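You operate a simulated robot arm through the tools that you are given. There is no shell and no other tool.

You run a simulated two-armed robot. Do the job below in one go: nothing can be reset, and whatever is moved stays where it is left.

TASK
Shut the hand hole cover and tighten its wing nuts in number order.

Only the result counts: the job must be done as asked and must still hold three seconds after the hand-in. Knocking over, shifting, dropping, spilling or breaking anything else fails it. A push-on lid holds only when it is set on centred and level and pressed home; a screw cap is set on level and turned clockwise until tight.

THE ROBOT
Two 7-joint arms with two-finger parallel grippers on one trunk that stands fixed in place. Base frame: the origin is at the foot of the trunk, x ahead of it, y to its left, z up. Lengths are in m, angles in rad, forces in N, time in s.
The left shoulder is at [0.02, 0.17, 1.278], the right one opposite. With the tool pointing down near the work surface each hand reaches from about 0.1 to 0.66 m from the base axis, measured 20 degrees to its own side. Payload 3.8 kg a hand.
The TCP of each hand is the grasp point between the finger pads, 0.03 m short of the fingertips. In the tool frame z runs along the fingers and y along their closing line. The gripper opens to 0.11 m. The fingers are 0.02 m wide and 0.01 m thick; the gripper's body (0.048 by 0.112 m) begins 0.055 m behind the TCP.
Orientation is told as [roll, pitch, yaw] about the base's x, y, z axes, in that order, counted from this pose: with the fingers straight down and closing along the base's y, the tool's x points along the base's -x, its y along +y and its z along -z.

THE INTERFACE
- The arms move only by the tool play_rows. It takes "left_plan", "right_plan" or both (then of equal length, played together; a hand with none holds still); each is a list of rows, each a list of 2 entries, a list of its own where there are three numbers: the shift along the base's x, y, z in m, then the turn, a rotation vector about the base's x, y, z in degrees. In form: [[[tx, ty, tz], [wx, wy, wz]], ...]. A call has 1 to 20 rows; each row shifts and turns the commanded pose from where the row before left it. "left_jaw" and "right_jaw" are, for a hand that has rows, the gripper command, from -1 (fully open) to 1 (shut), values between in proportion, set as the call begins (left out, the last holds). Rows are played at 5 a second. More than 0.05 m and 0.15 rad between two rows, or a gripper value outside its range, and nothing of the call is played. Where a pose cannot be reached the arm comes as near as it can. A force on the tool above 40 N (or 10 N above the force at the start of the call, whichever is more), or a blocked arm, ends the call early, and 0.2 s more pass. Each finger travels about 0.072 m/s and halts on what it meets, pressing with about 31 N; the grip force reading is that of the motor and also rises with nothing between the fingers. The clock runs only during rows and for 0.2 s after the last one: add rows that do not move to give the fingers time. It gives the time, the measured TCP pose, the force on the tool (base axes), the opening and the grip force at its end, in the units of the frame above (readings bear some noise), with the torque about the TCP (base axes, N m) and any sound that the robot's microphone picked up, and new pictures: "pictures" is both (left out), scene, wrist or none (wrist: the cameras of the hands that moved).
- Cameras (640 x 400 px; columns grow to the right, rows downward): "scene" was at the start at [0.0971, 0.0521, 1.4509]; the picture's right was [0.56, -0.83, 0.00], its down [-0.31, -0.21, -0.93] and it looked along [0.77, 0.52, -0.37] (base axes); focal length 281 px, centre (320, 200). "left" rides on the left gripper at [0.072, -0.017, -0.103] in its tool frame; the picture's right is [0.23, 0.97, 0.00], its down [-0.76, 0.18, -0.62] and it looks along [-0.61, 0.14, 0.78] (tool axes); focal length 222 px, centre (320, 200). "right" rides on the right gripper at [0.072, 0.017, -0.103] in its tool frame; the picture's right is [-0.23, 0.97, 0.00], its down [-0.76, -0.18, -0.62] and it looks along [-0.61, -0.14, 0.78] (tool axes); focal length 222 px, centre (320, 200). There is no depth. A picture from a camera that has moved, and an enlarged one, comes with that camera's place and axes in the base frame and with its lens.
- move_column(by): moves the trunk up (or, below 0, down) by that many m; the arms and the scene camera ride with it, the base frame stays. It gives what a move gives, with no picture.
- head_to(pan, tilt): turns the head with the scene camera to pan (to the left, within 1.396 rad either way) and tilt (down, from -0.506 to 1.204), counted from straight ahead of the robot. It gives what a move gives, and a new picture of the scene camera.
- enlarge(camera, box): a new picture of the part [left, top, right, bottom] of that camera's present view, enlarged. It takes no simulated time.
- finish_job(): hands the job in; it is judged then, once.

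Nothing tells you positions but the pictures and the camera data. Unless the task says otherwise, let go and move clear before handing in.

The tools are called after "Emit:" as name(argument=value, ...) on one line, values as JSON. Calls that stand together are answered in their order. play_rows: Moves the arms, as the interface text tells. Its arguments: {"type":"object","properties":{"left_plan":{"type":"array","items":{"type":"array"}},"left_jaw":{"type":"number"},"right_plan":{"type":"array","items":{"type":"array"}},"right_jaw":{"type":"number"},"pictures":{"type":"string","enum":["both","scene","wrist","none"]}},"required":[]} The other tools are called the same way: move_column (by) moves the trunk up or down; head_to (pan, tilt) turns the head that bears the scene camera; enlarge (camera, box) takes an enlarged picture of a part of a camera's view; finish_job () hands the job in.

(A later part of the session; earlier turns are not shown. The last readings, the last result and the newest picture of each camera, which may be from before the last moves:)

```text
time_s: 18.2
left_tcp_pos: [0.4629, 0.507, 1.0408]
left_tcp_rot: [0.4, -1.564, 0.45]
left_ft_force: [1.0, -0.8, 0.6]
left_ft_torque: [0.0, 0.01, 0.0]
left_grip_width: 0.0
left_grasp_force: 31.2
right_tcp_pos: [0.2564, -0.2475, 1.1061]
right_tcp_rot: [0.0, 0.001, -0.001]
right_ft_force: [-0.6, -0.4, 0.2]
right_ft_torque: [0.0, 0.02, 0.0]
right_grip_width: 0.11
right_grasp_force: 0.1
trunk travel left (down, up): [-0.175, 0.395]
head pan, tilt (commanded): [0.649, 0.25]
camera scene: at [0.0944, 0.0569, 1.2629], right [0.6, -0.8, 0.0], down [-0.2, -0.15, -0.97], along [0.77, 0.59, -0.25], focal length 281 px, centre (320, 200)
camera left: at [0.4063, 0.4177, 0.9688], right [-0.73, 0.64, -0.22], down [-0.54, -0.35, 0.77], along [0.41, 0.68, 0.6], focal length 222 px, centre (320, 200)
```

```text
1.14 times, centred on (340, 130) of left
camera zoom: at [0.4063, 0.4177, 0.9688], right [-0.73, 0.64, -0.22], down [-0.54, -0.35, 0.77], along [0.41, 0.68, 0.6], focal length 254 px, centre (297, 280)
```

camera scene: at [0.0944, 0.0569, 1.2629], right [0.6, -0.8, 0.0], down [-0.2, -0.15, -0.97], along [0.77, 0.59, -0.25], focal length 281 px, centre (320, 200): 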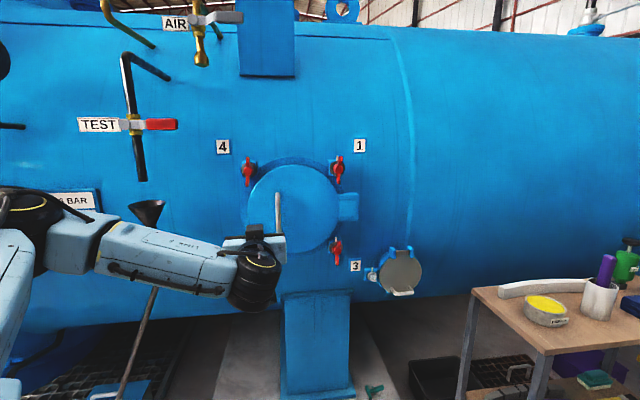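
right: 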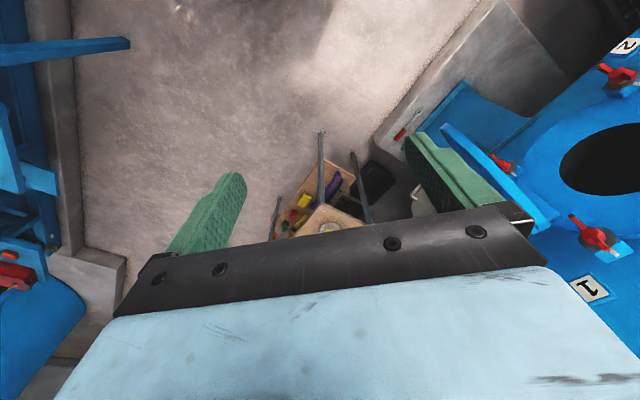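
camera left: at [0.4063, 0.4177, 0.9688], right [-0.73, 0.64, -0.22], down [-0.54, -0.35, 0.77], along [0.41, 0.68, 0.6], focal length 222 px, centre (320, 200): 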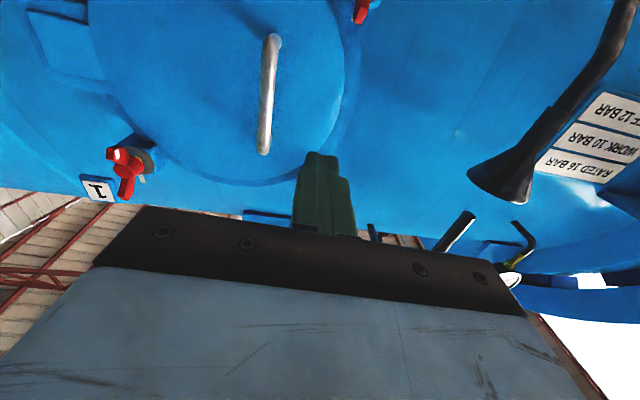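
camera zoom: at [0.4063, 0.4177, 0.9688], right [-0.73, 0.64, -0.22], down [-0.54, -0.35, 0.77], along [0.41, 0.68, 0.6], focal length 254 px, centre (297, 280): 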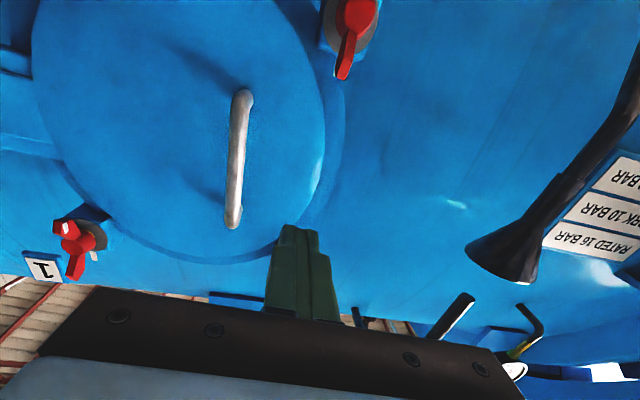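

The cover stays shut. Next I bring the left hand in front of nut 1 with about 0.1 m stand-off, to look at it closely.

Emit:
play_rows(left_plan=[[[0, 0, 0.03], [0, 0, 0]], [[0.019, -0.013, 0.025], [0, 0, 0]], [[0.024, -0.017, 0.02], [0, 0, 0]], [[0.024, -0.017, 0.02], [0, 0, 0]], [[0.024, -0.017, 0.01], [0, 0, 0]], [[0.024, -0.017, 0], [0, 0, 0]], [[0.024, -0.017, 0], [0, 0, 0]], [[0.024, -0.012, 0], [0, 0, 0]], [[0, 0, 0], [0, 0, 0]]], pictures="both")

Emit:
enlarge(camera="left", box=[220, 60, 460, 230])

Emit:
enlarge(camera="scene", box=[280, 130, 400, 250])

```text
time_s: 20.2
left_tcp_pos: [0.6279, 0.3948, 1.1453]
left_tcp_rot: [0.361, -1.559, 0.486]
left_ft_force: [-0.9, 0.4, -0.2]
left_ft_torque: [-0.02, -0.01, 0.02]
left_grip_width: 0.0
left_grasp_force: 31.6
right_tcp_pos: [0.2553, -0.2476, 1.1071]
right_tcp_rot: [-0.001, 0.0, -0.002]
right_ft_force: [0.5, 0.6, -0.8]
right_ft_torque: [-0.02, 0.03, -0.02]
right_grip_width: 0.1101
right_grasp_force: 0.0
trunk travel left (down, up): [-0.175, 0.395]
head pan, tilt (commanded): [0.649, 0.25]
camera scene: at [0.0943, 0.0568, 1.2629], right [0.6, -0.8, 0.0], down [-0.2, -0.15, -0.97], along [0.77, 0.59, -0.25], focal length 281 px, centre (320, 200)
camera left: at [0.5707, 0.3059, 1.0744], right [-0.73, 0.64, -0.22], down [-0.54, -0.35, 0.77], along [0.41, 0.68, 0.6], focal length 222 px, centre (320, 200)
```

scene: 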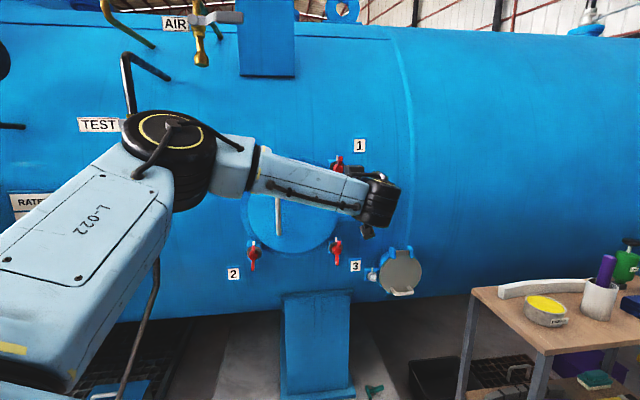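
left: 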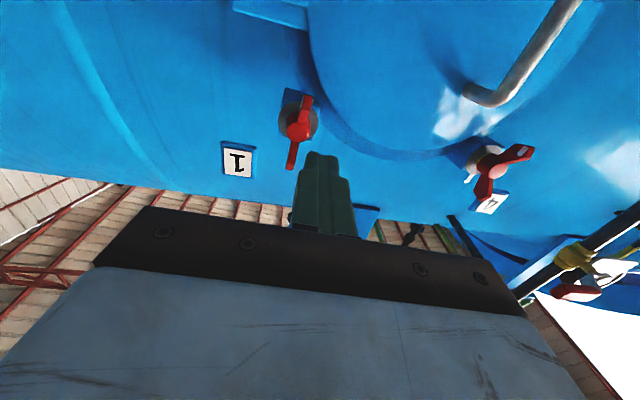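

```text
2.35 times, centred on (340, 145) of left
camera zoom: at [0.5707, 0.3059, 1.0744], right [-0.73, 0.64, -0.22], down [-0.54, -0.35, 0.77], along [0.41, 0.68, 0.6], focal length 523 px, centre (273, 329)
```

zoom: 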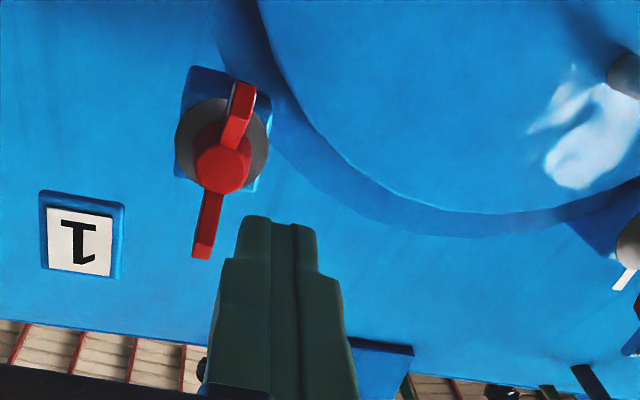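

```text
3.33 times, centred on (340, 190) of scene
camera zoom: at [0.0943, 0.0568, 1.2629], right [0.6, -0.8, 0.0], down [-0.2, -0.15, -0.97], along [0.77, 0.59, -0.25], focal length 937 px, centre (253, 233)
```

zoom: 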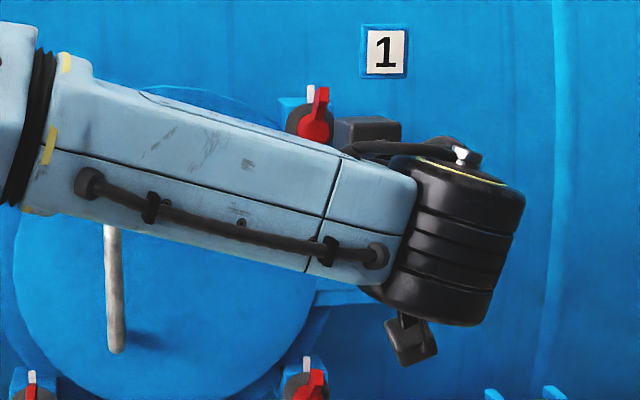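

I can see nut 1 clearly from below: red hub with two flaring wings, near vertical. I shift the hand sideways for a second view to triangulate the nuts accurately, and open the fingers partly meanwhile.

Emit:
play_rows(left_plan=[[[-0.0225, 0.02, 0], [0, 0, 0]], [[-0.0225, 0.02, 0], [0, 0, 0]], [[0, 0, 0], [0, 0, 0]], [[0, 0, 0], [0, 0, 0]]], pictures="wrist", left_jaw=0.2)

Emit:
enlarge(camera="left", box=[160, 50, 320, 160])

Emit:
enlarge(camera="left", box=[380, 100, 540, 210])

```text
time_s: 21.2
left_tcp_pos: [0.5827, 0.4365, 1.1467]
left_tcp_rot: [0.397, -1.564, 0.452]
left_ft_force: [0.2, -0.1, -0.3]
left_ft_torque: [-0.01, -0.01, 0.0]
left_grip_width: 0.0439
left_grasp_force: 0.1
right_tcp_pos: [0.2553, -0.2473, 1.107]
right_tcp_rot: [0.001, 0.002, 0.002]
right_ft_force: [-0.3, 0.9, 0.5]
right_ft_torque: [0.02, 0.0, 0.0]
right_grip_width: 0.1101
right_grasp_force: 0.0
trunk travel left (down, up): [-0.175, 0.395]
head pan, tilt (commanded): [0.649, 0.25]
camera left: at [0.5254, 0.3472, 1.0747], right [-0.73, 0.64, -0.22], down [-0.54, -0.35, 0.77], along [0.41, 0.68, 0.6], focal length 222 px, centre (320, 200)
```

left: 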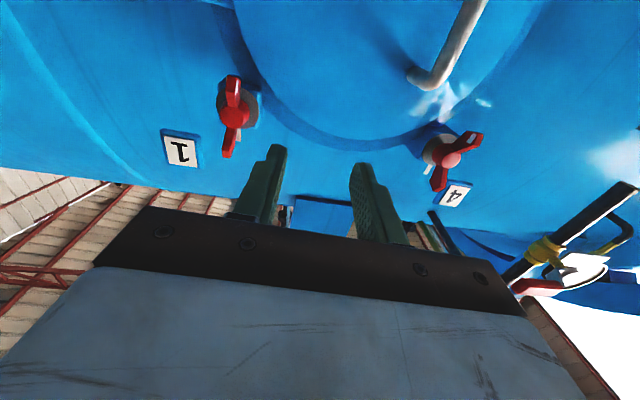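

```text
3.64 times, centred on (240, 105) of left
camera zoom: at [0.5254, 0.3472, 1.0747], right [-0.73, 0.64, -0.22], down [-0.54, -0.35, 0.77], along [0.41, 0.68, 0.6], focal length 808 px, centre (611, 546)
```

zoom: 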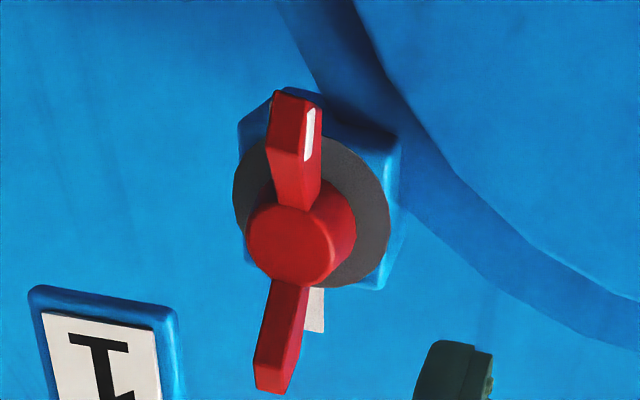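

```text
3.64 times, centred on (460, 155) of left
camera zoom: at [0.5254, 0.3472, 1.0747], right [-0.73, 0.64, -0.22], down [-0.54, -0.35, 0.77], along [0.41, 0.68, 0.6], focal length 808 px, centre (-189, 364)
```

zoom: 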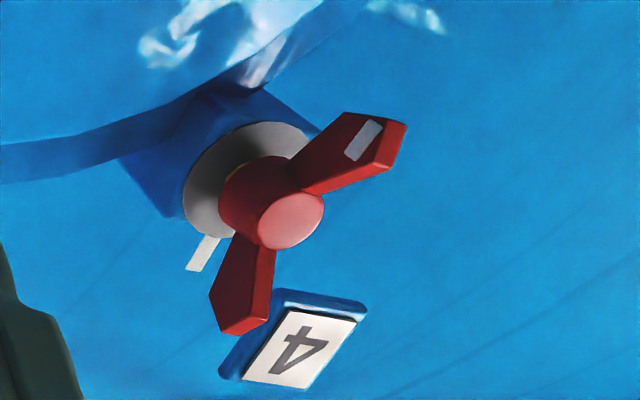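

From two wrist views I get nut 1's hub face at about (0.709, 0.460, 1.159), and the nut axis pointing inward along about 45° azimuth. My plan is to use the two fingers like a pin spanner: straddle the hub, each finger behind one wing, then roll clockwise. First I line up in front of nut 1 and pre-roll the hand counter-clockwise to check the wrist range.

Emit:
play_rows(left_plan=[[[0.028, -0.012, 0.004], [0, 0, -1.8]], [[0.028, -0.012, 0.004], [0, 0, -1.8]], [[0, 0, 0.004], [-5.85, -5.85, 0]], [[0, 0, 0], [-5.85, -5.85, 0]], [[0, 0, 0], [-5.85, -5.85, 0]], [[0, 0, 0], [-5.85, -5.85, 0]], [[0, 0, 0], [-5.85, -5.85, 0]], [[0, 0, 0], [-5.85, -5.85, 0]], [[0, 0, 0], [-5.85, -5.85, 0]], [[0, 0, 0], [-5.85, -5.85, 0]], [[0, 0, 0], [0, 0, 0]]], pictures="both")

```text
time_s: 23.6
left_tcp_pos: [0.6388, 0.4104, 1.1576]
left_tcp_rot: [-1.567, -0.416, 2.348]
left_ft_force: [0.2, 0.2, 0.2]
left_ft_torque: [0.02, -0.02, -0.01]
left_grip_width: 0.0437
left_grasp_force: 0.1
right_tcp_pos: [0.256, -0.247, 1.1061]
right_tcp_rot: [0.0, -0.001, -0.001]
right_ft_force: [-0.5, -0.5, -0.2]
right_ft_torque: [0.0, 0.02, 0.02]
right_grip_width: 0.11
right_grasp_force: 0.1
trunk travel left (down, up): [-0.175, 0.395]
head pan, tilt (commanded): [0.649, 0.25]
camera scene: at [0.0944, 0.0567, 1.2629], right [0.6, -0.8, 0.0], down [-0.2, -0.15, -0.97], along [0.77, 0.59, -0.25], focal length 281 px, centre (320, 200)
camera left: at [0.6158, 0.2867, 1.1453], right [-0.13, 0.13, -0.98], down [-0.98, 0.11, 0.15], along [0.13, 0.99, 0.11], focal length 222 px, centre (320, 200)
```

scene: 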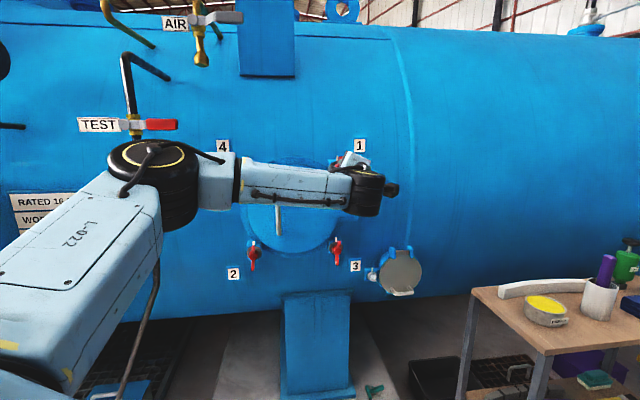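
left: 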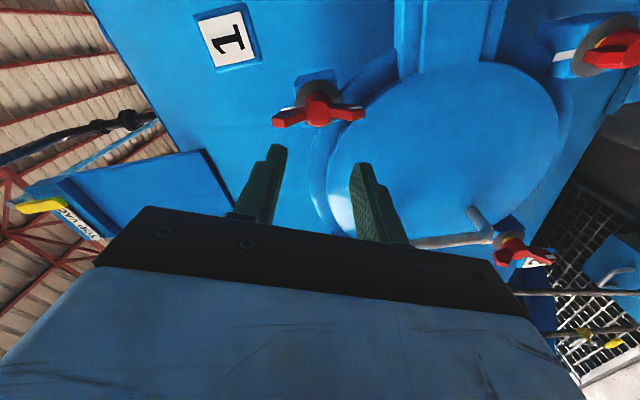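

The roll works so far; I continue the counter-clockwise pre-roll to about −124° in total.

Emit:
play_rows(left_plan=[[[0, 0, 0], [-5.85, -5.85, 0]], [[0, 0, 0], [-5.85, -5.85, 0]], [[0, 0, 0], [-5.85, -5.85, 0]], [[0, 0, 0], [-5.85, -5.85, 0]], [[0, 0, 0], [-5.85, -5.85, 0]], [[0, 0, 0], [-5.85, -5.85, 0]], [[0, 0, 0], [-5.85, -5.85, 0]], [[0, 0, 0], [0, 0, 0]]], pictures="both")

Emit:
enlarge(camera="left", box=[220, 60, 460, 230])

```text
time_s: 25.4
left_tcp_pos: [0.6122, 0.4674, 1.3878]
left_tcp_rot: [-1.567, 0.587, 2.35]
left_ft_force: [-0.3, 0.5, -0.7]
left_ft_torque: [0.01, -0.02, -0.01]
left_grip_width: 0.0439
left_grasp_force: 0.1
left hand out of reach, approached as far as the arm can: row 2, 3, 4, 5, 6, 7
right_tcp_pos: [0.255, -0.2466, 1.1068]
right_tcp_rot: [0.0, -0.002, -0.003]
right_ft_force: [-1.4, 0.2, 0.6]
right_ft_torque: [0.0, -0.01, 0.02]
right_grip_width: 0.1098
right_grasp_force: 0.0
trunk travel left (down, up): [-0.175, 0.395]
head pan, tilt (commanded): [0.649, 0.25]
camera scene: at [0.0944, 0.0569, 1.2629], right [0.6, -0.8, 0.0], down [-0.2, -0.15, -0.97], along [0.77, 0.59, -0.25], focal length 281 px, centre (320, 200)
camera left: at [0.5736, 0.3582, 1.4424], right [0.51, -0.52, -0.68], down [-0.82, -0.06, -0.57], along [0.26, 0.85, -0.46], focal length 222 px, centre (320, 200)
```

scene: 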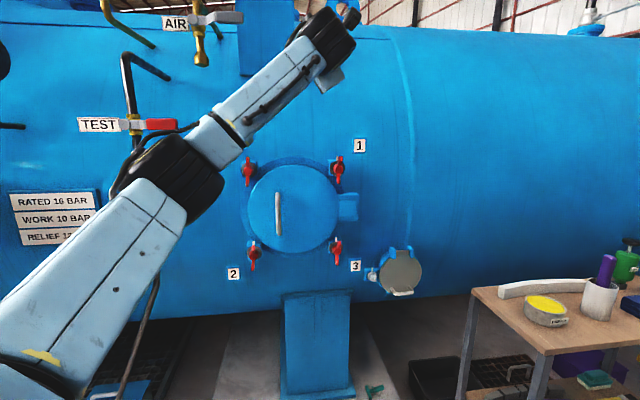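
left: 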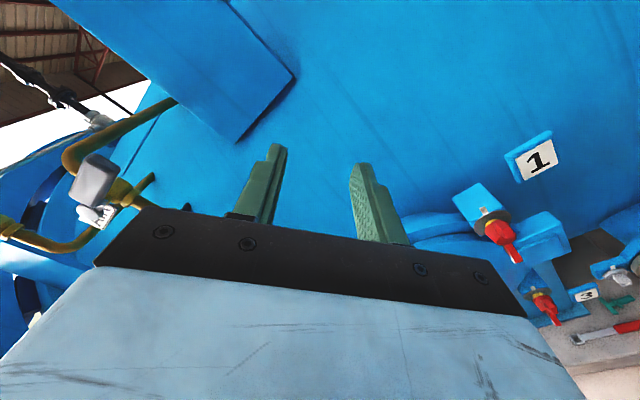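

```text
2.35 times, centred on (340, 145) of left
camera zoom: at [0.5736, 0.3582, 1.4424], right [0.51, -0.52, -0.68], down [-0.82, -0.06, -0.57], along [0.26, 0.85, -0.46], focal length 523 px, centre (273, 329)
```

zoom: 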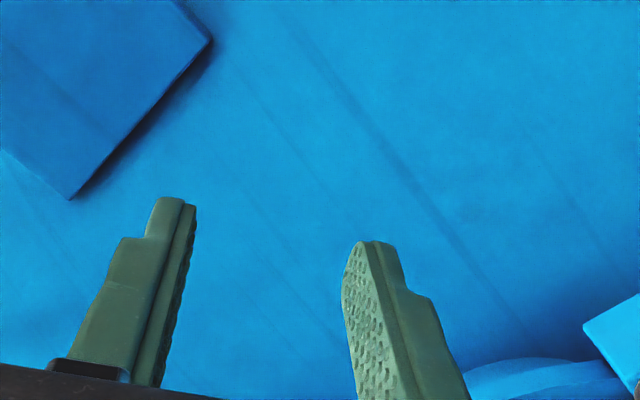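

The wrist hit its limit and the arm swung the hand upward (no contact force). I roll back clockwise in small steps to return, checking as I go.

Emit:
play_rows(left_plan=[[[0, 0, 0], [5.85, 5.85, 0]], [[0, 0, 0], [5.85, 5.85, 0]]], pictures="both")

```text
time_s: 26.0
left_tcp_pos: [0.6137, 0.4679, 1.3868]
left_tcp_rot: [-1.573, 0.301, 2.35]
left_ft_force: [0.5, 0.2, 0.4]
left_ft_torque: [0.01, 0.0, 0.01]
left_grip_width: 0.044
left_grasp_force: 0.1
right_tcp_pos: [0.2548, -0.2477, 1.1072]
right_tcp_rot: [0.0, 0.0, -0.001]
right_ft_force: [-0.2, -0.3, -0.5]
right_ft_torque: [0.01, 0.01, -0.01]
right_grip_width: 0.11
right_grasp_force: 0.0
trunk travel left (down, up): [-0.175, 0.395]
head pan, tilt (commanded): [0.649, 0.25]
camera scene: at [0.0943, 0.0567, 1.2629], right [0.6, -0.8, 0.0], down [-0.2, -0.15, -0.97], along [0.77, 0.59, -0.25], focal length 281 px, centre (320, 200)
camera left: at [0.5832, 0.3487, 1.4253], right [0.36, -0.36, -0.86], down [-0.92, 0.04, -0.4], along [0.18, 0.93, -0.31], focal length 222 px, centre (320, 200)
```

scene: 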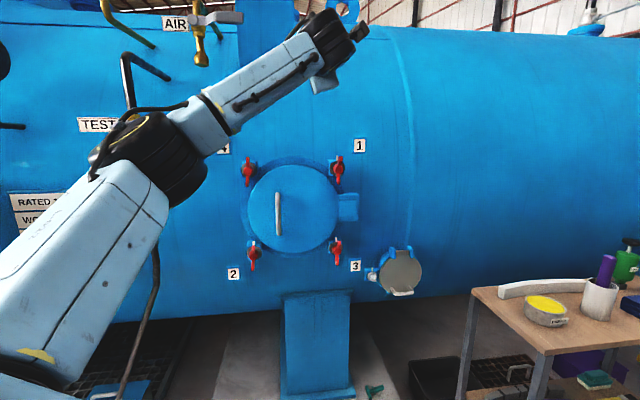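
left: 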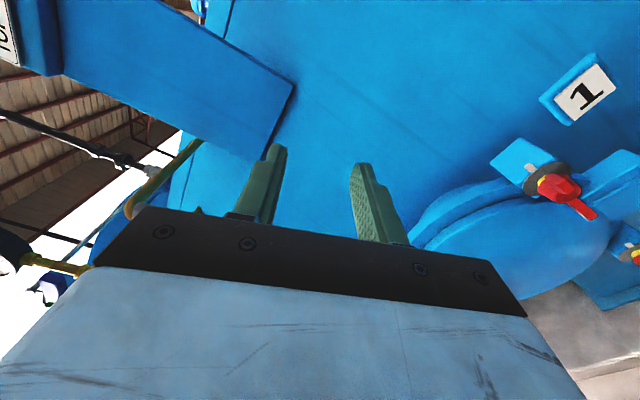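

The commanded pose follows where the arm ended, so I simply bring the hand back down in front of nut 1 while rolling back clockwise.

Emit:
play_rows(left_plan=[[[0.002, -0.0095, -0.038], [5.54, 5.54, 0]], [[0.002, -0.0095, -0.038], [5.54, 5.54, 0]], [[0.002, -0.0095, -0.038], [5.54, 5.54, 0]], [[0.002, -0.0095, -0.038], [5.54, 5.54, 0]], [[0.002, -0.0095, -0.038], [5.54, 5.54, 0]], [[0.002, -0.0095, -0.038], [5.54, 5.54, 0]], [[0, 0, 0], [0, 0, 0]]], pictures="scene")

```text
time_s: 27.6
left_tcp_pos: [0.6268, 0.407, 1.16]
left_tcp_rot: [-1.566, -0.521, 2.348]
left_ft_force: [-0.6, 0.3, -0.1]
left_ft_torque: [-0.01, 0.01, 0.0]
left_grip_width: 0.044
left_grasp_force: 0.0
right_tcp_pos: [0.2541, -0.2474, 1.108]
right_tcp_rot: [0.0, -0.002, -0.003]
right_ft_force: [0.2, 0.2, 0.3]
right_ft_torque: [0.03, 0.0, 0.0]
right_grip_width: 0.11
right_grasp_force: 0.1
trunk travel left (down, up): [-0.175, 0.395]
head pan, tilt (commanded): [0.649, 0.25]
camera scene: at [0.0943, 0.0567, 1.263], right [0.6, -0.8, 0.0], down [-0.2, -0.15, -0.97], along [0.77, 0.59, -0.25], focal length 281 px, centre (320, 200)
```

scene: 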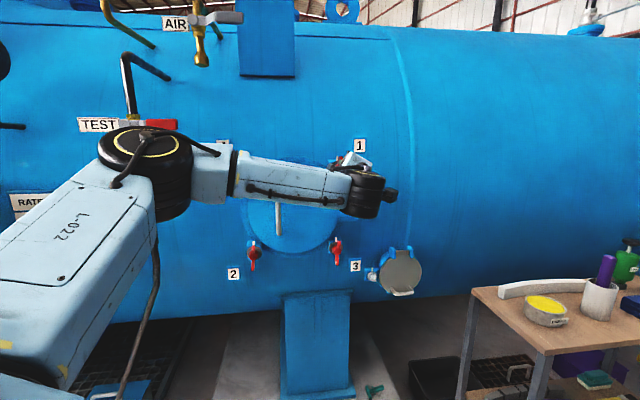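

Back in place with the roll at about −60°. Now I test the clockwise range at this stand-off in batches.

Emit:
play_rows(left_plan=[[[0, 0, 0], [5.86, 5.86, 0]], [[0, 0, 0], [5.86, 5.86, 0]], [[0, 0, 0], [5.86, 5.86, 0]], [[0, 0, 0], [5.86, 5.86, 0]], [[0, 0, 0], [5.86, 5.86, 0]], [[0, 0, 0], [5.86, 5.86, 0]], [[0, 0, 0], [5.86, 5.86, 0]], [[0, 0, 0], [5.86, 5.86, 0]], [[0, 0, 0], [5.86, 5.86, 0]], [[0, 0, 0], [5.86, 5.86, 0]], [[0, 0, 0], [0, 0, 0]]], pictures="none")

```text
time_s: 30.0
left_tcp_pos: [0.6256, 0.4097, 1.1594]
left_tcp_rot: [1.554, -1.175, -0.768]
left_ft_force: [-0.8, -0.2, 0.3]
left_ft_torque: [0.03, 0.03, -0.02]
left_grip_width: 0.0439
left_grasp_force: 0.0
right_tcp_pos: [0.2549, -0.2471, 1.1073]
right_tcp_rot: [0.0, 0.0, 0.001]
right_ft_force: [0.0, -0.3, -0.1]
right_ft_torque: [0.02, -0.01, -0.02]
right_grip_width: 0.1099
right_grasp_force: 0.1
trunk travel left (down, up): [-0.175, 0.395]
head pan, tilt (commanded): [0.649, 0.25]
```

Emit:
play_rows(left_plan=[[[0, 0, 0], [5.86, 5.86, 0]], [[0, 0, 0], [5.86, 5.86, 0]], [[0, 0, 0], [5.86, 5.86, 0]], [[0, 0, 0], [5.86, 5.86, 0]], [[0, 0, 0], [0, 0, 0]]], pictures="both")

```text
time_s: 31.2
left_tcp_pos: [0.625, 0.4104, 1.1583]
left_tcp_rot: [1.566, -0.597, -0.775]
left_ft_force: [0.0, -0.1, 0.1]
left_ft_torque: [-0.02, 0.05, -0.01]
left_grip_width: 0.044
left_grasp_force: 0.2
right_tcp_pos: [0.2555, -0.2467, 1.1077]
right_tcp_rot: [0.0, -0.001, -0.003]
right_ft_force: [-0.5, 0.5, -0.4]
right_ft_torque: [0.0, 0.0, -0.01]
right_grip_width: 0.1102
right_grasp_force: 0.0
trunk travel left (down, up): [-0.175, 0.395]
head pan, tilt (commanded): [0.649, 0.25]
camera scene: at [0.0944, 0.0567, 1.2629], right [0.6, -0.8, 0.0], down [-0.2, -0.15, -0.97], along [0.77, 0.59, -0.25], focal length 281 px, centre (320, 200)
camera left: at [0.5152, 0.3712, 1.1054], right [-0.52, 0.52, 0.68], down [-0.06, -0.81, 0.58], along [0.85, 0.26, 0.46], focal length 222 px, centre (320, 200)
```

scene: 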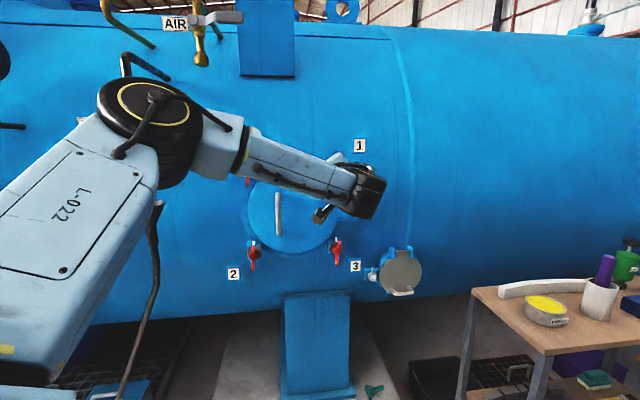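
left: 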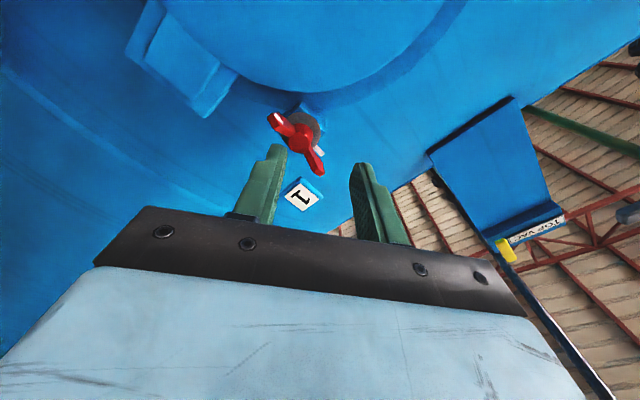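

Emit:
play_rows(left_plan=[[[0, 0, 0], [5.86, 5.86, 0]], [[0, 0, 0], [5.86, 5.86, 0]], [[0, 0, 0], [5.86, 5.86, 0]], [[0, 0, 0], [5.86, 5.86, 0]]], pictures="none")

```text
time_s: 32.2
left_tcp_pos: [0.624, 0.4088, 1.1584]
left_tcp_rot: [1.574, -0.019, -0.779]
left_ft_force: [0.1, 0.1, -0.6]
left_ft_torque: [0.02, 0.0, 0.01]
left_grip_width: 0.0442
left_grasp_force: 0.0
right_tcp_pos: [0.2549, -0.2475, 1.1069]
right_tcp_rot: [0.001, -0.001, -0.002]
right_ft_force: [-0.1, 0.6, 0.2]
right_ft_torque: [-0.04, 0.01, 0.0]
right_grip_width: 0.1099
right_grasp_force: 0.1
trunk travel left (down, up): [-0.175, 0.395]
head pan, tilt (commanded): [0.649, 0.25]
```

Emit:
play_rows(left_plan=[[[0, 0, 0], [5.86, 5.86, 0]], [[0, 0, 0], [5.86, 5.86, 0]], [[0, 0, 0], [5.86, 5.86, 0]], [[0, 0, 0], [5.86, 5.86, 0]]], pictures="none")

```text
time_s: 33.2
left_tcp_pos: [0.6261, 0.4105, 1.1589]
left_tcp_rot: [1.575, 0.561, -0.775]
left_ft_force: [-0.3, 0.5, 0.2]
left_ft_torque: [-0.01, 0.01, 0.0]
left_grip_width: 0.0443
left_grasp_force: 0.0
right_tcp_pos: [0.2555, -0.2477, 1.1071]
right_tcp_rot: [0.001, -0.001, -0.001]
right_ft_force: [-0.6, -0.1, 0.3]
right_ft_torque: [0.02, 0.02, 0.05]
right_grip_width: 0.1101
right_grasp_force: 0.1
trunk travel left (down, up): [-0.175, 0.395]
head pan, tilt (commanded): [0.649, 0.25]
```

Emit:
play_rows(left_plan=[[[0, 0, 0], [5.86, 5.86, 0]], [[0, 0, 0], [5.86, 5.86, 0]], [[0, 0, 0], [5.86, 5.86, 0]], [[0, 0, 0], [5.86, 5.86, 0]]], pictures="scene")

```text
time_s: 34.2
left_tcp_pos: [0.6242, 0.4113, 1.1593]
left_tcp_rot: [1.588, 1.138, -0.769]
left_ft_force: [0.1, 0.0, -0.1]
left_ft_torque: [0.0, -0.01, 0.03]
left_grip_width: 0.044
left_grasp_force: 0.0
right_tcp_pos: [0.2555, -0.2473, 1.1062]
right_tcp_rot: [-0.001, 0.0, -0.001]
right_ft_force: [-0.7, 1.0, 0.3]
right_ft_torque: [-0.02, 0.0, -0.02]
right_grip_width: 0.1098
right_grasp_force: 0.0
trunk travel left (down, up): [-0.175, 0.395]
head pan, tilt (commanded): [0.649, 0.25]
camera scene: at [0.0944, 0.0568, 1.2629], right [0.6, -0.8, 0.0], down [-0.2, -0.15, -0.97], along [0.77, 0.59, -0.25], focal length 281 px, centre (320, 200)
```

scene: 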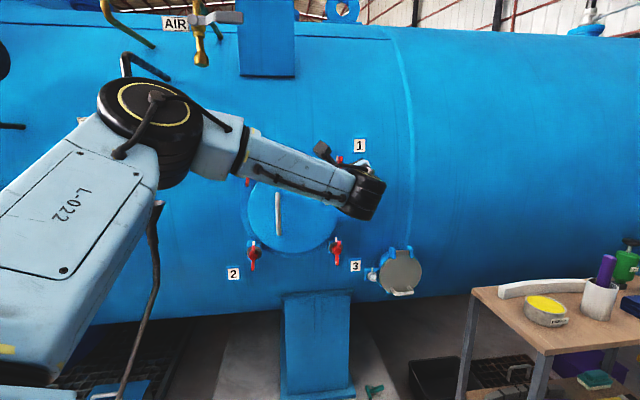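

Emit:
play_rows(left_plan=[[[0, 0, 0], [5.86, 5.86, 0]], [[0, 0, 0], [5.86, 5.86, 0]], [[0, 0, 0], [5.86, 5.86, 0]], [[0, 0, 0], [5.86, 5.86, 0]]], pictures="none")

```text
time_s: 35.2
left_tcp_pos: [0.6252, 0.411, 1.1585]
left_tcp_rot: [-1.619, 1.426, 2.308]
left_ft_force: [-0.4, -0.2, -0.3]
left_ft_torque: [0.01, -0.01, 0.06]
left_grip_width: 0.0438
left_grasp_force: 0.0
right_tcp_pos: [0.2548, -0.2484, 1.106]
right_tcp_rot: [0.001, 0.0, 0.0]
right_ft_force: [-0.4, -0.7, 0.4]
right_ft_torque: [-0.01, 0.01, -0.02]
right_grip_width: 0.1099
right_grasp_force: 0.1
trunk travel left (down, up): [-0.175, 0.395]
head pan, tilt (commanded): [0.649, 0.25]
```

Emit:
play_rows(left_plan=[[[0, 0, 0], [5.86, 5.86, 0]], [[0, 0, 0], [5.86, 5.86, 0]], [[0, 0, 0], [5.86, 5.86, 0]]], pictures="none")

```text
time_s: 36.0
left_tcp_pos: [0.6252, 0.41, 1.1587]
left_tcp_rot: [-1.58, 0.993, 2.343]
left_ft_force: [0.6, -0.1, 0.0]
left_ft_torque: [0.01, 0.04, 0.0]
left_grip_width: 0.044
left_grasp_force: 0.2
right_tcp_pos: [0.2557, -0.2473, 1.1075]
right_tcp_rot: [0.0, 0.001, -0.002]
right_ft_force: [-0.3, 0.3, 0.5]
right_ft_torque: [-0.01, 0.05, 0.01]
right_grip_width: 0.11
right_grasp_force: 0.0
trunk travel left (down, up): [-0.175, 0.395]
head pan, tilt (commanded): [0.649, 0.25]
```

The wrist has a wide clockwise range (−74° to at least +213°). I return the roll to about +56°, which puts the fingers just behind the wings of nut 1, and shift to be on its axis with the fingertips still 3 cm short of the hub.

Emit:
play_rows(left_plan=[[[0, 0, 0], [-5.85, -5.85, 0]], [[0, 0, 0], [-5.85, -5.85, 0]], [[0, 0, 0], [-5.85, -5.85, 0]], [[0, 0, 0], [-5.85, -5.85, 0]], [[0, 0, 0], [-5.85, -5.85, 0]], [[0, 0, 0], [-5.85, -5.85, 0]], [[0, 0, 0], [-5.85, -5.85, 0]], [[0, 0, 0], [-5.85, -5.85, 0]], [[0, 0, 0], [-5.85, -5.85, 0]], [[0, 0, 0], [-5.85, -5.85, 0]], [[0, 0, 0], [-5.85, -5.85, 0]], [[0, 0, 0], [-5.85, -5.85, 0]], [[0, 0, 0], [-5.85, -5.85, 0]], [[0, 0, 0], [-5.85, -5.85, 0]], [[0, 0, 0], [-5.85, -5.85, 0]], [[0.01, 0.002, 0], [-5.85, -5.85, 0]], [[0.01, 0.002, 0], [-5.85, -5.85, 0]], [[0.01, 0.002, 0], [-5.85, -5.85, 0]], [[0.01, 0.002, 0], [-5.85, -5.85, 0]], [[0, 0, 0], [0, 0, 0]]], pictures="both")

Emit:
enlarge(camera="left", box=[220, 60, 460, 230])

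```text
time_s: 40.2
left_tcp_pos: [0.6652, 0.418, 1.1595]
left_tcp_rot: [1.567, -0.597, -0.777]
left_ft_force: [0.3, -0.7, -0.3]
left_ft_torque: [-0.01, -0.05, 0.0]
left_grip_width: 0.0439
left_grasp_force: 0.1
right_tcp_pos: [0.2556, -0.2485, 1.1069]
right_tcp_rot: [0.001, 0.001, 0.0]
right_ft_force: [0.6, 1.2, -0.3]
right_ft_torque: [-0.01, 0.02, 0.04]
right_grip_width: 0.1099
right_grasp_force: 0.1
trunk travel left (down, up): [-0.175, 0.395]
head pan, tilt (commanded): [0.649, 0.25]
camera scene: at [0.0943, 0.0567, 1.2629], right [0.6, -0.8, 0.0], down [-0.2, -0.15, -0.97], along [0.77, 0.59, -0.25], focal length 281 px, centre (320, 200)
camera left: at [0.5554, 0.3792, 1.1055], right [-0.52, 0.52, 0.68], down [-0.06, -0.81, 0.58], along [0.85, 0.26, 0.46], focal length 222 px, centre (320, 200)
```

scene: 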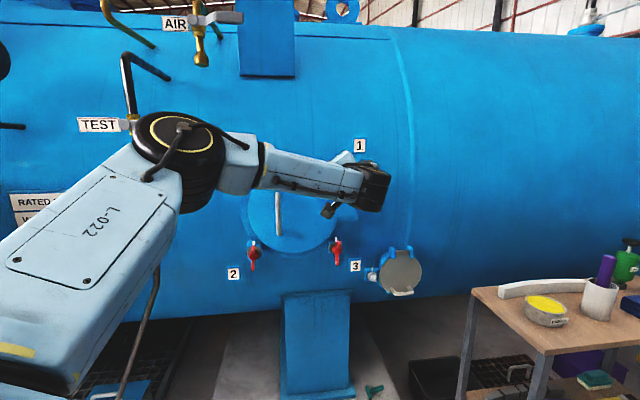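
left: 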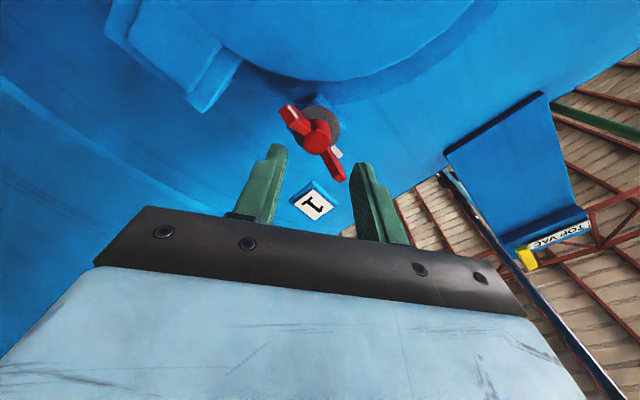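

```text
2.35 times, centred on (340, 145) of left
camera zoom: at [0.5554, 0.3792, 1.1055], right [-0.52, 0.52, 0.68], down [-0.06, -0.81, 0.58], along [0.85, 0.26, 0.46], focal length 523 px, centre (273, 329)
```

zoom: 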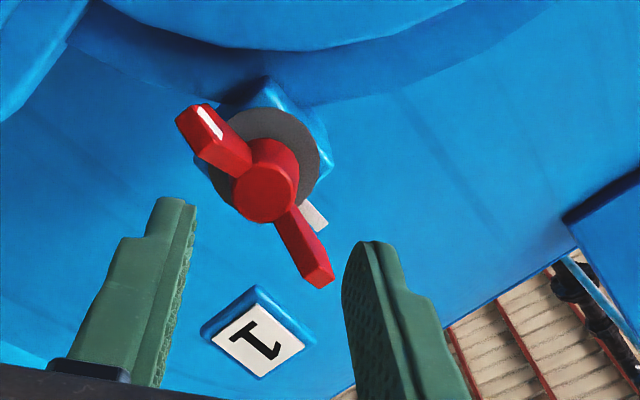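

In tool coordinates the hub sits nearly on axis (about 3.5 mm off along the finger line), with the wings some 38–43° ahead of the fingers. I correct the offset, roll back 6° for clearance, then advance in steps so the tips straddle the hub.

Emit:
play_rows(left_plan=[[[0.0014, -0.0014, -0.0029], [-4.24, -4.24, 0]], [[0.0106, 0.0106, 0], [0, 0, 0]], [[0, 0, 0], [0, 0, 0]]], pictures="none")

Emit:
enlarge(camera="left", box=[220, 60, 460, 230])

```text
time_s: 41.0
left_tcp_pos: [0.6786, 0.425, 1.1562]
left_tcp_rot: [1.565, -0.699, -0.776]
left_ft_force: [-0.5, -0.3, -0.1]
left_ft_torque: [-0.02, 0.02, 0.01]
left_grip_width: 0.0444
left_grasp_force: 0.0
right_tcp_pos: [0.2554, -0.2469, 1.1057]
right_tcp_rot: [0.001, -0.001, -0.002]
right_ft_force: [0.2, -0.7, 0.3]
right_ft_torque: [-0.01, -0.03, 0.0]
right_grip_width: 0.1101
right_grasp_force: 0.1
trunk travel left (down, up): [-0.175, 0.395]
head pan, tilt (commanded): [0.649, 0.25]
```

```text
2.35 times, centred on (340, 145) of left
camera zoom: at [0.5724, 0.384, 1.0982], right [-0.57, 0.56, 0.6], down [-0.1, -0.77, 0.63], along [0.82, 0.3, 0.5], focal length 523 px, centre (273, 329)
```

zoom: 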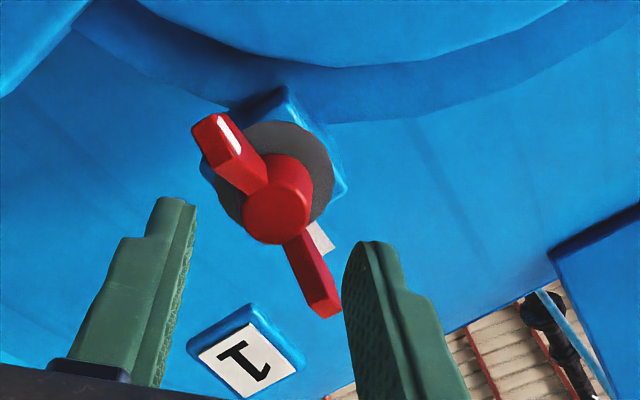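

The hub is now centred on the tool axis. I advance 3 cm so the tips pass the hub face.

Emit:
play_rows(left_plan=[[[0.0106, 0.0106, 0], [0, 0, 0]], [[0.0053, 0.0053, 0], [0, 0, 0]], [[0.0053, 0.0053, 0], [0, 0, 0]], [[0, 0, 0], [0, 0, 0]]], pictures="scene")

Emit:
enlarge(camera="left", box=[220, 60, 460, 230])

```text
time_s: 42.0
left_tcp_pos: [0.6982, 0.4477, 1.1563]
left_tcp_rot: [1.565, -0.699, -0.777]
left_ft_force: [1.0, 1.0, -0.6]
left_ft_torque: [0.0, 0.0, -0.03]
left_grip_width: 0.0441
left_grasp_force: 0.1
right_tcp_pos: [0.2549, -0.2458, 1.107]
right_tcp_rot: [-0.001, 0.001, 0.001]
right_ft_force: [0.0, 0.6, 0.7]
right_ft_torque: [0.0, -0.01, 0.04]
right_grip_width: 0.1101
right_grasp_force: 0.2
trunk travel left (down, up): [-0.175, 0.395]
head pan, tilt (commanded): [0.649, 0.25]
camera scene: at [0.0944, 0.0567, 1.2629], right [0.6, -0.8, 0.0], down [-0.2, -0.15, -0.97], along [0.77, 0.59, -0.25], focal length 281 px, centre (320, 200)
```

scene: 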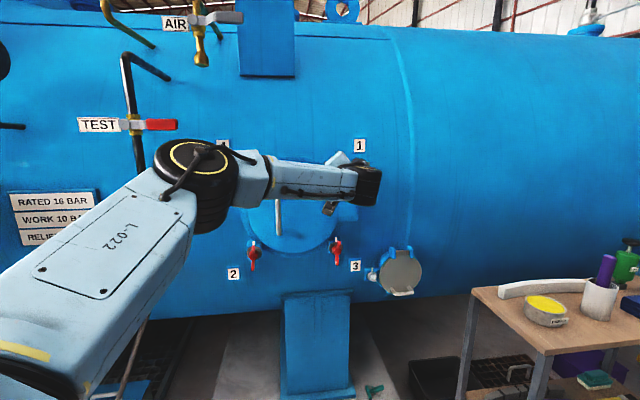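

```text
2.35 times, centred on (340, 145) of left
camera zoom: at [0.5928, 0.4057, 1.0979], right [-0.57, 0.56, 0.6], down [-0.1, -0.77, 0.63], along [0.82, 0.3, 0.5], focal length 523 px, centre (273, 329)
```

zoom: 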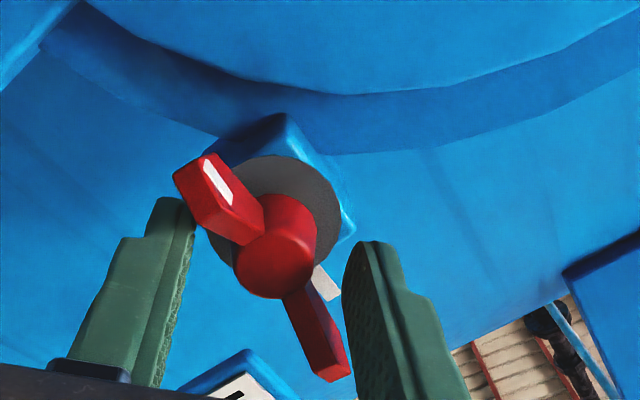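

The tips are 12 mm past the hub face and straddle it. I roll clockwise gently and watch the torque for contact with the wings.

Emit:
play_rows(left_plan=[[[0, 0, 0], [3.54, 3.54, 0]], [[0, 0, 0], [3.54, 3.54, 0]], [[0, 0, 0], [3.54, 3.54, 0]], [[0, 0, 0], [3.54, 3.54, 0]]], pictures="none")

Emit:
enlarge(camera="left", box=[220, 60, 460, 230])

```text
time_s: 43.0
left_tcp_pos: [0.6981, 0.4479, 1.1558]
left_tcp_rot: [1.569, -0.348, -0.778]
left_ft_force: [0.2, 0.5, -0.1]
left_ft_torque: [0.0, -0.02, 0.01]
left_grip_width: 0.0439
left_grasp_force: 0.0
right_tcp_pos: [0.2555, -0.2475, 1.1065]
right_tcp_rot: [0.0, -0.002, -0.001]
right_ft_force: [0.0, 0.0, -0.7]
right_ft_torque: [-0.01, 0.02, -0.01]
right_grip_width: 0.11
right_grasp_force: 0.1
trunk travel left (down, up): [-0.175, 0.395]
head pan, tilt (commanded): [0.649, 0.25]
```

```text
2.35 times, centred on (340, 145) of left
camera zoom: at [0.5804, 0.4183, 1.1167], right [-0.39, 0.38, 0.84], down [0.03, -0.9, 0.43], along [0.92, 0.19, 0.34], focal length 523 px, centre (273, 329)
```

zoom: 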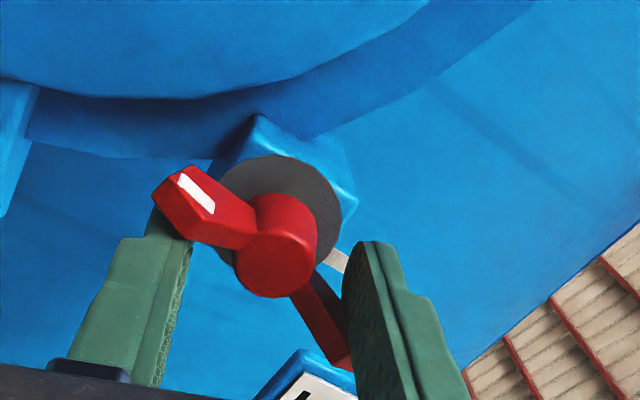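

No torque yet; the fingers are about to touch the wings. I continue rolling clockwise.

Emit:
play_rows(left_plan=[[[0, 0, 0], [3.54, 3.54, 0]], [[0, 0, 0], [3.54, 3.54, 0]], [[0, 0, 0], [3.54, 3.54, 0]]], pictures="none")

Emit:
enlarge(camera="left", box=[220, 60, 460, 230])

```text
time_s: 43.8
left_tcp_pos: [0.6971, 0.4485, 1.1564]
left_tcp_rot: [1.571, -0.086, -0.778]
left_ft_force: [0.1, 0.6, -0.3]
left_ft_torque: [-0.01, -0.02, 0.01]
left_grip_width: 0.0436
left_grasp_force: 0.1
right_tcp_pos: [0.2551, -0.2476, 1.1078]
right_tcp_rot: [0.0, 0.002, -0.001]
right_ft_force: [0.4, 0.1, -0.4]
right_ft_torque: [-0.01, 0.02, 0.01]
right_grip_width: 0.1101
right_grasp_force: 0.1
trunk travel left (down, up): [-0.175, 0.395]
head pan, tilt (commanded): [0.649, 0.25]
```

```text
2.35 times, centred on (340, 145) of left
camera zoom: at [0.5745, 0.4245, 1.1337], right [-0.22, 0.22, 0.95], down [0.09, -0.97, 0.24], along [0.97, 0.14, 0.19], focal length 523 px, centre (273, 329)
```

zoom: 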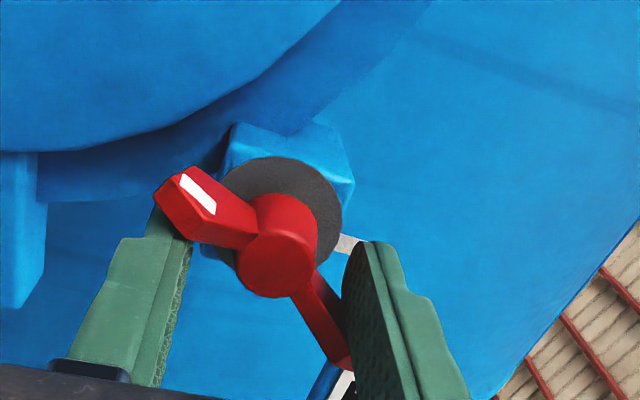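

Nut 1 is now turning with the hand (the lug behind it is rotating in the view). I keep rolling clockwise and watch the torque.

Emit:
play_rows(left_plan=[[[0, 0, 0], [4.24, 4.24, 0]], [[0, 0, 0], [4.24, 4.24, 0]], [[0, 0, 0], [4.24, 4.24, 0]], [[0, 0, 0], [4.24, 4.24, 0]], [[0, 0, 0], [4.24, 4.24, 0]]], pictures="none")

Emit:
enlarge(camera="left", box=[220, 60, 460, 230])

```text
time_s: 45.0
left_tcp_pos: [0.6974, 0.4495, 1.156]
left_tcp_rot: [1.577, 0.439, -0.778]
left_ft_force: [0.8, 0.4, -0.8]
left_ft_torque: [-0.02, -0.02, 0.0]
left_grip_width: 0.0439
left_grasp_force: 0.0
right_tcp_pos: [0.2559, -0.2473, 1.107]
right_tcp_rot: [0.0, 0.0, -0.002]
right_ft_force: [-0.7, 0.5, 0.6]
right_ft_torque: [0.0, 0.0, 0.03]
right_grip_width: 0.1103
right_grasp_force: 0.0
trunk travel left (down, up): [-0.175, 0.395]
head pan, tilt (commanded): [0.649, 0.25]
```

```text
2.35 times, centred on (340, 145) of left
camera zoom: at [0.5725, 0.4262, 1.1721], right [0.14, -0.15, 0.98], down [0.11, -0.98, -0.16], along [0.98, 0.13, -0.13], focal length 523 px, centre (273, 329)
```

zoom: 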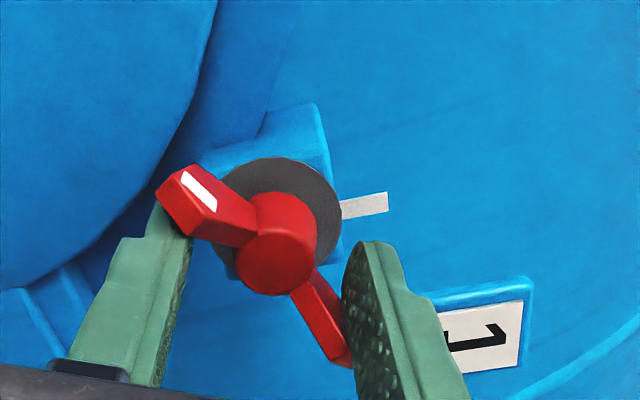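

Turning freely. I continue clockwise.

Emit:
play_rows(left_plan=[[[0, 0, 0], [4.24, 4.24, 0]], [[0, 0, 0], [4.24, 4.24, 0]], [[0, 0, 0], [4.24, 4.24, 0]], [[0, 0, 0], [4.24, 4.24, 0]], [[0, 0, 0], [4.24, 4.24, 0]]], pictures="none")

Emit:
enlarge(camera="left", box=[220, 60, 460, 230])

```text
time_s: 46.2
left_tcp_pos: [0.6987, 0.4481, 1.1556]
left_tcp_rot: [1.582, 0.96, -0.773]
left_ft_force: [-0.4, 0.5, 0.5]
left_ft_torque: [0.0, -0.03, 0.03]
left_grip_width: 0.0443
left_grasp_force: 0.3
right_tcp_pos: [0.255, -0.2475, 1.1062]
right_tcp_rot: [0.002, 0.002, -0.001]
right_ft_force: [0.1, 0.1, 0.2]
right_ft_torque: [-0.01, -0.02, 0.0]
right_grip_width: 0.1099
right_grasp_force: 0.0
trunk travel left (down, up): [-0.175, 0.395]
head pan, tilt (commanded): [0.649, 0.25]
```

```text
2.35 times, centred on (340, 145) of left
camera zoom: at [0.5846, 0.4138, 1.2059], right [0.47, -0.47, 0.74], down [-0.02, -0.85, -0.53], along [0.88, 0.23, -0.41], focal length 523 px, centre (273, 329)
```

zoom: 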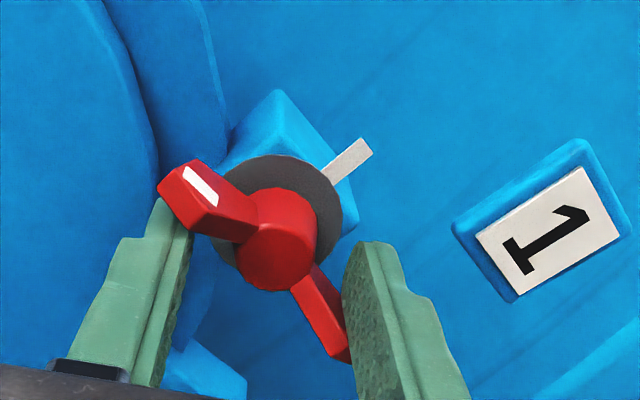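

Emit:
play_rows(left_plan=[[[0, 0, 0], [4.24, 4.24, 0]], [[0, 0, 0], [4.24, 4.24, 0]], [[0, 0, 0], [4.24, 4.24, 0]], [[0, 0, 0], [4.24, 4.24, 0]], [[0, 0, 0], [4.24, 4.24, 0]]], pictures="none")

Emit:
enlarge(camera="left", box=[220, 60, 460, 230])

```text
time_s: 47.4
left_tcp_pos: [0.6986, 0.4493, 1.1563]
left_tcp_rot: [1.657, 1.483, -0.701]
left_ft_force: [-0.5, -0.3, 0.6]
left_ft_torque: [-0.03, -0.01, 0.01]
left_grip_width: 0.0443
left_grasp_force: 0.1
right_tcp_pos: [0.2564, -0.2462, 1.107]
right_tcp_rot: [0.0, 0.001, -0.003]
right_ft_force: [0.2, -0.8, -0.9]
right_ft_torque: [0.0, -0.02, 0.01]
right_grip_width: 0.1101
right_grasp_force: 0.1
trunk travel left (down, up): [-0.175, 0.395]
head pan, tilt (commanded): [0.649, 0.25]
```

```text
2.35 times, centred on (340, 145) of left
camera zoom: at [0.6075, 0.3912, 1.2268], right [0.67, -0.67, 0.31], down [-0.27, -0.61, -0.75], along [0.69, 0.42, -0.59], focal length 523 px, centre (273, 329)
```

zoom: 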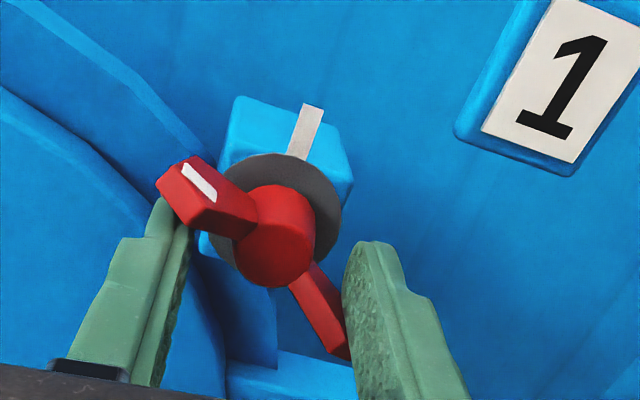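

Torque is still near zero and the marked wing is heading toward the lug's white mark. I continue.

Emit:
play_rows(left_plan=[[[0, 0, 0], [4.24, 4.24, 0]], [[0, 0, 0], [4.24, 4.24, 0]], [[0, 0, 0], [4.24, 4.24, 0]], [[0, 0, 0], [4.24, 4.24, 0]], [[0, 0, 0], [4.24, 4.24, 0]]], pictures="none")

Emit:
enlarge(camera="left", box=[220, 60, 460, 230])

```text
time_s: 48.6
left_tcp_pos: [0.6973, 0.4487, 1.1551]
left_tcp_rot: [-1.584, 1.136, 2.339]
left_ft_force: [0.8, -1.5, 0.6]
left_ft_torque: [-0.03, -0.03, 0.02]
left_grip_width: 0.044
left_grasp_force: 0.3
right_tcp_pos: [0.2554, -0.2473, 1.1055]
right_tcp_rot: [0.0, 0.0, -0.001]
right_ft_force: [0.2, -0.1, -0.3]
right_ft_torque: [-0.02, -0.02, 0.01]
right_grip_width: 0.11
right_grasp_force: 0.0
trunk travel left (down, up): [-0.175, 0.395]
head pan, tilt (commanded): [0.649, 0.25]
```

```text
2.35 times, centred on (340, 145) of left
camera zoom: at [0.6339, 0.3638, 1.2283], right [0.69, -0.69, -0.21], down [-0.55, -0.32, -0.77], along [0.47, 0.64, -0.61], focal length 523 px, centre (273, 329)
```

zoom: 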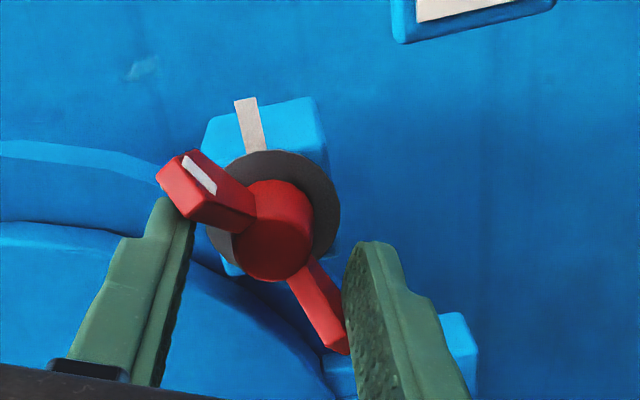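

Emit:
play_rows(left_plan=[[[0, 0, 0], [4.24, 4.24, 0]], [[0, 0, 0], [4.24, 4.24, 0]]], pictures="none")

```text
time_s: 49.2
left_tcp_pos: [0.6978, 0.4478, 1.1548]
left_tcp_rot: [-1.578, 0.926, 2.343]
left_ft_force: [0.3, -0.4, 0.3]
left_ft_torque: [-0.01, -0.02, -0.01]
left_grip_width: 0.0444
left_grasp_force: 0.2
right_tcp_pos: [0.2555, -0.2467, 1.1066]
right_tcp_rot: [0.0, -0.001, -0.001]
right_ft_force: [-0.3, 0.3, -0.3]
right_ft_torque: [0.01, -0.02, 0.01]
right_grip_width: 0.11
right_grasp_force: 0.1
trunk travel left (down, up): [-0.175, 0.395]
head pan, tilt (commanded): [0.649, 0.25]
```

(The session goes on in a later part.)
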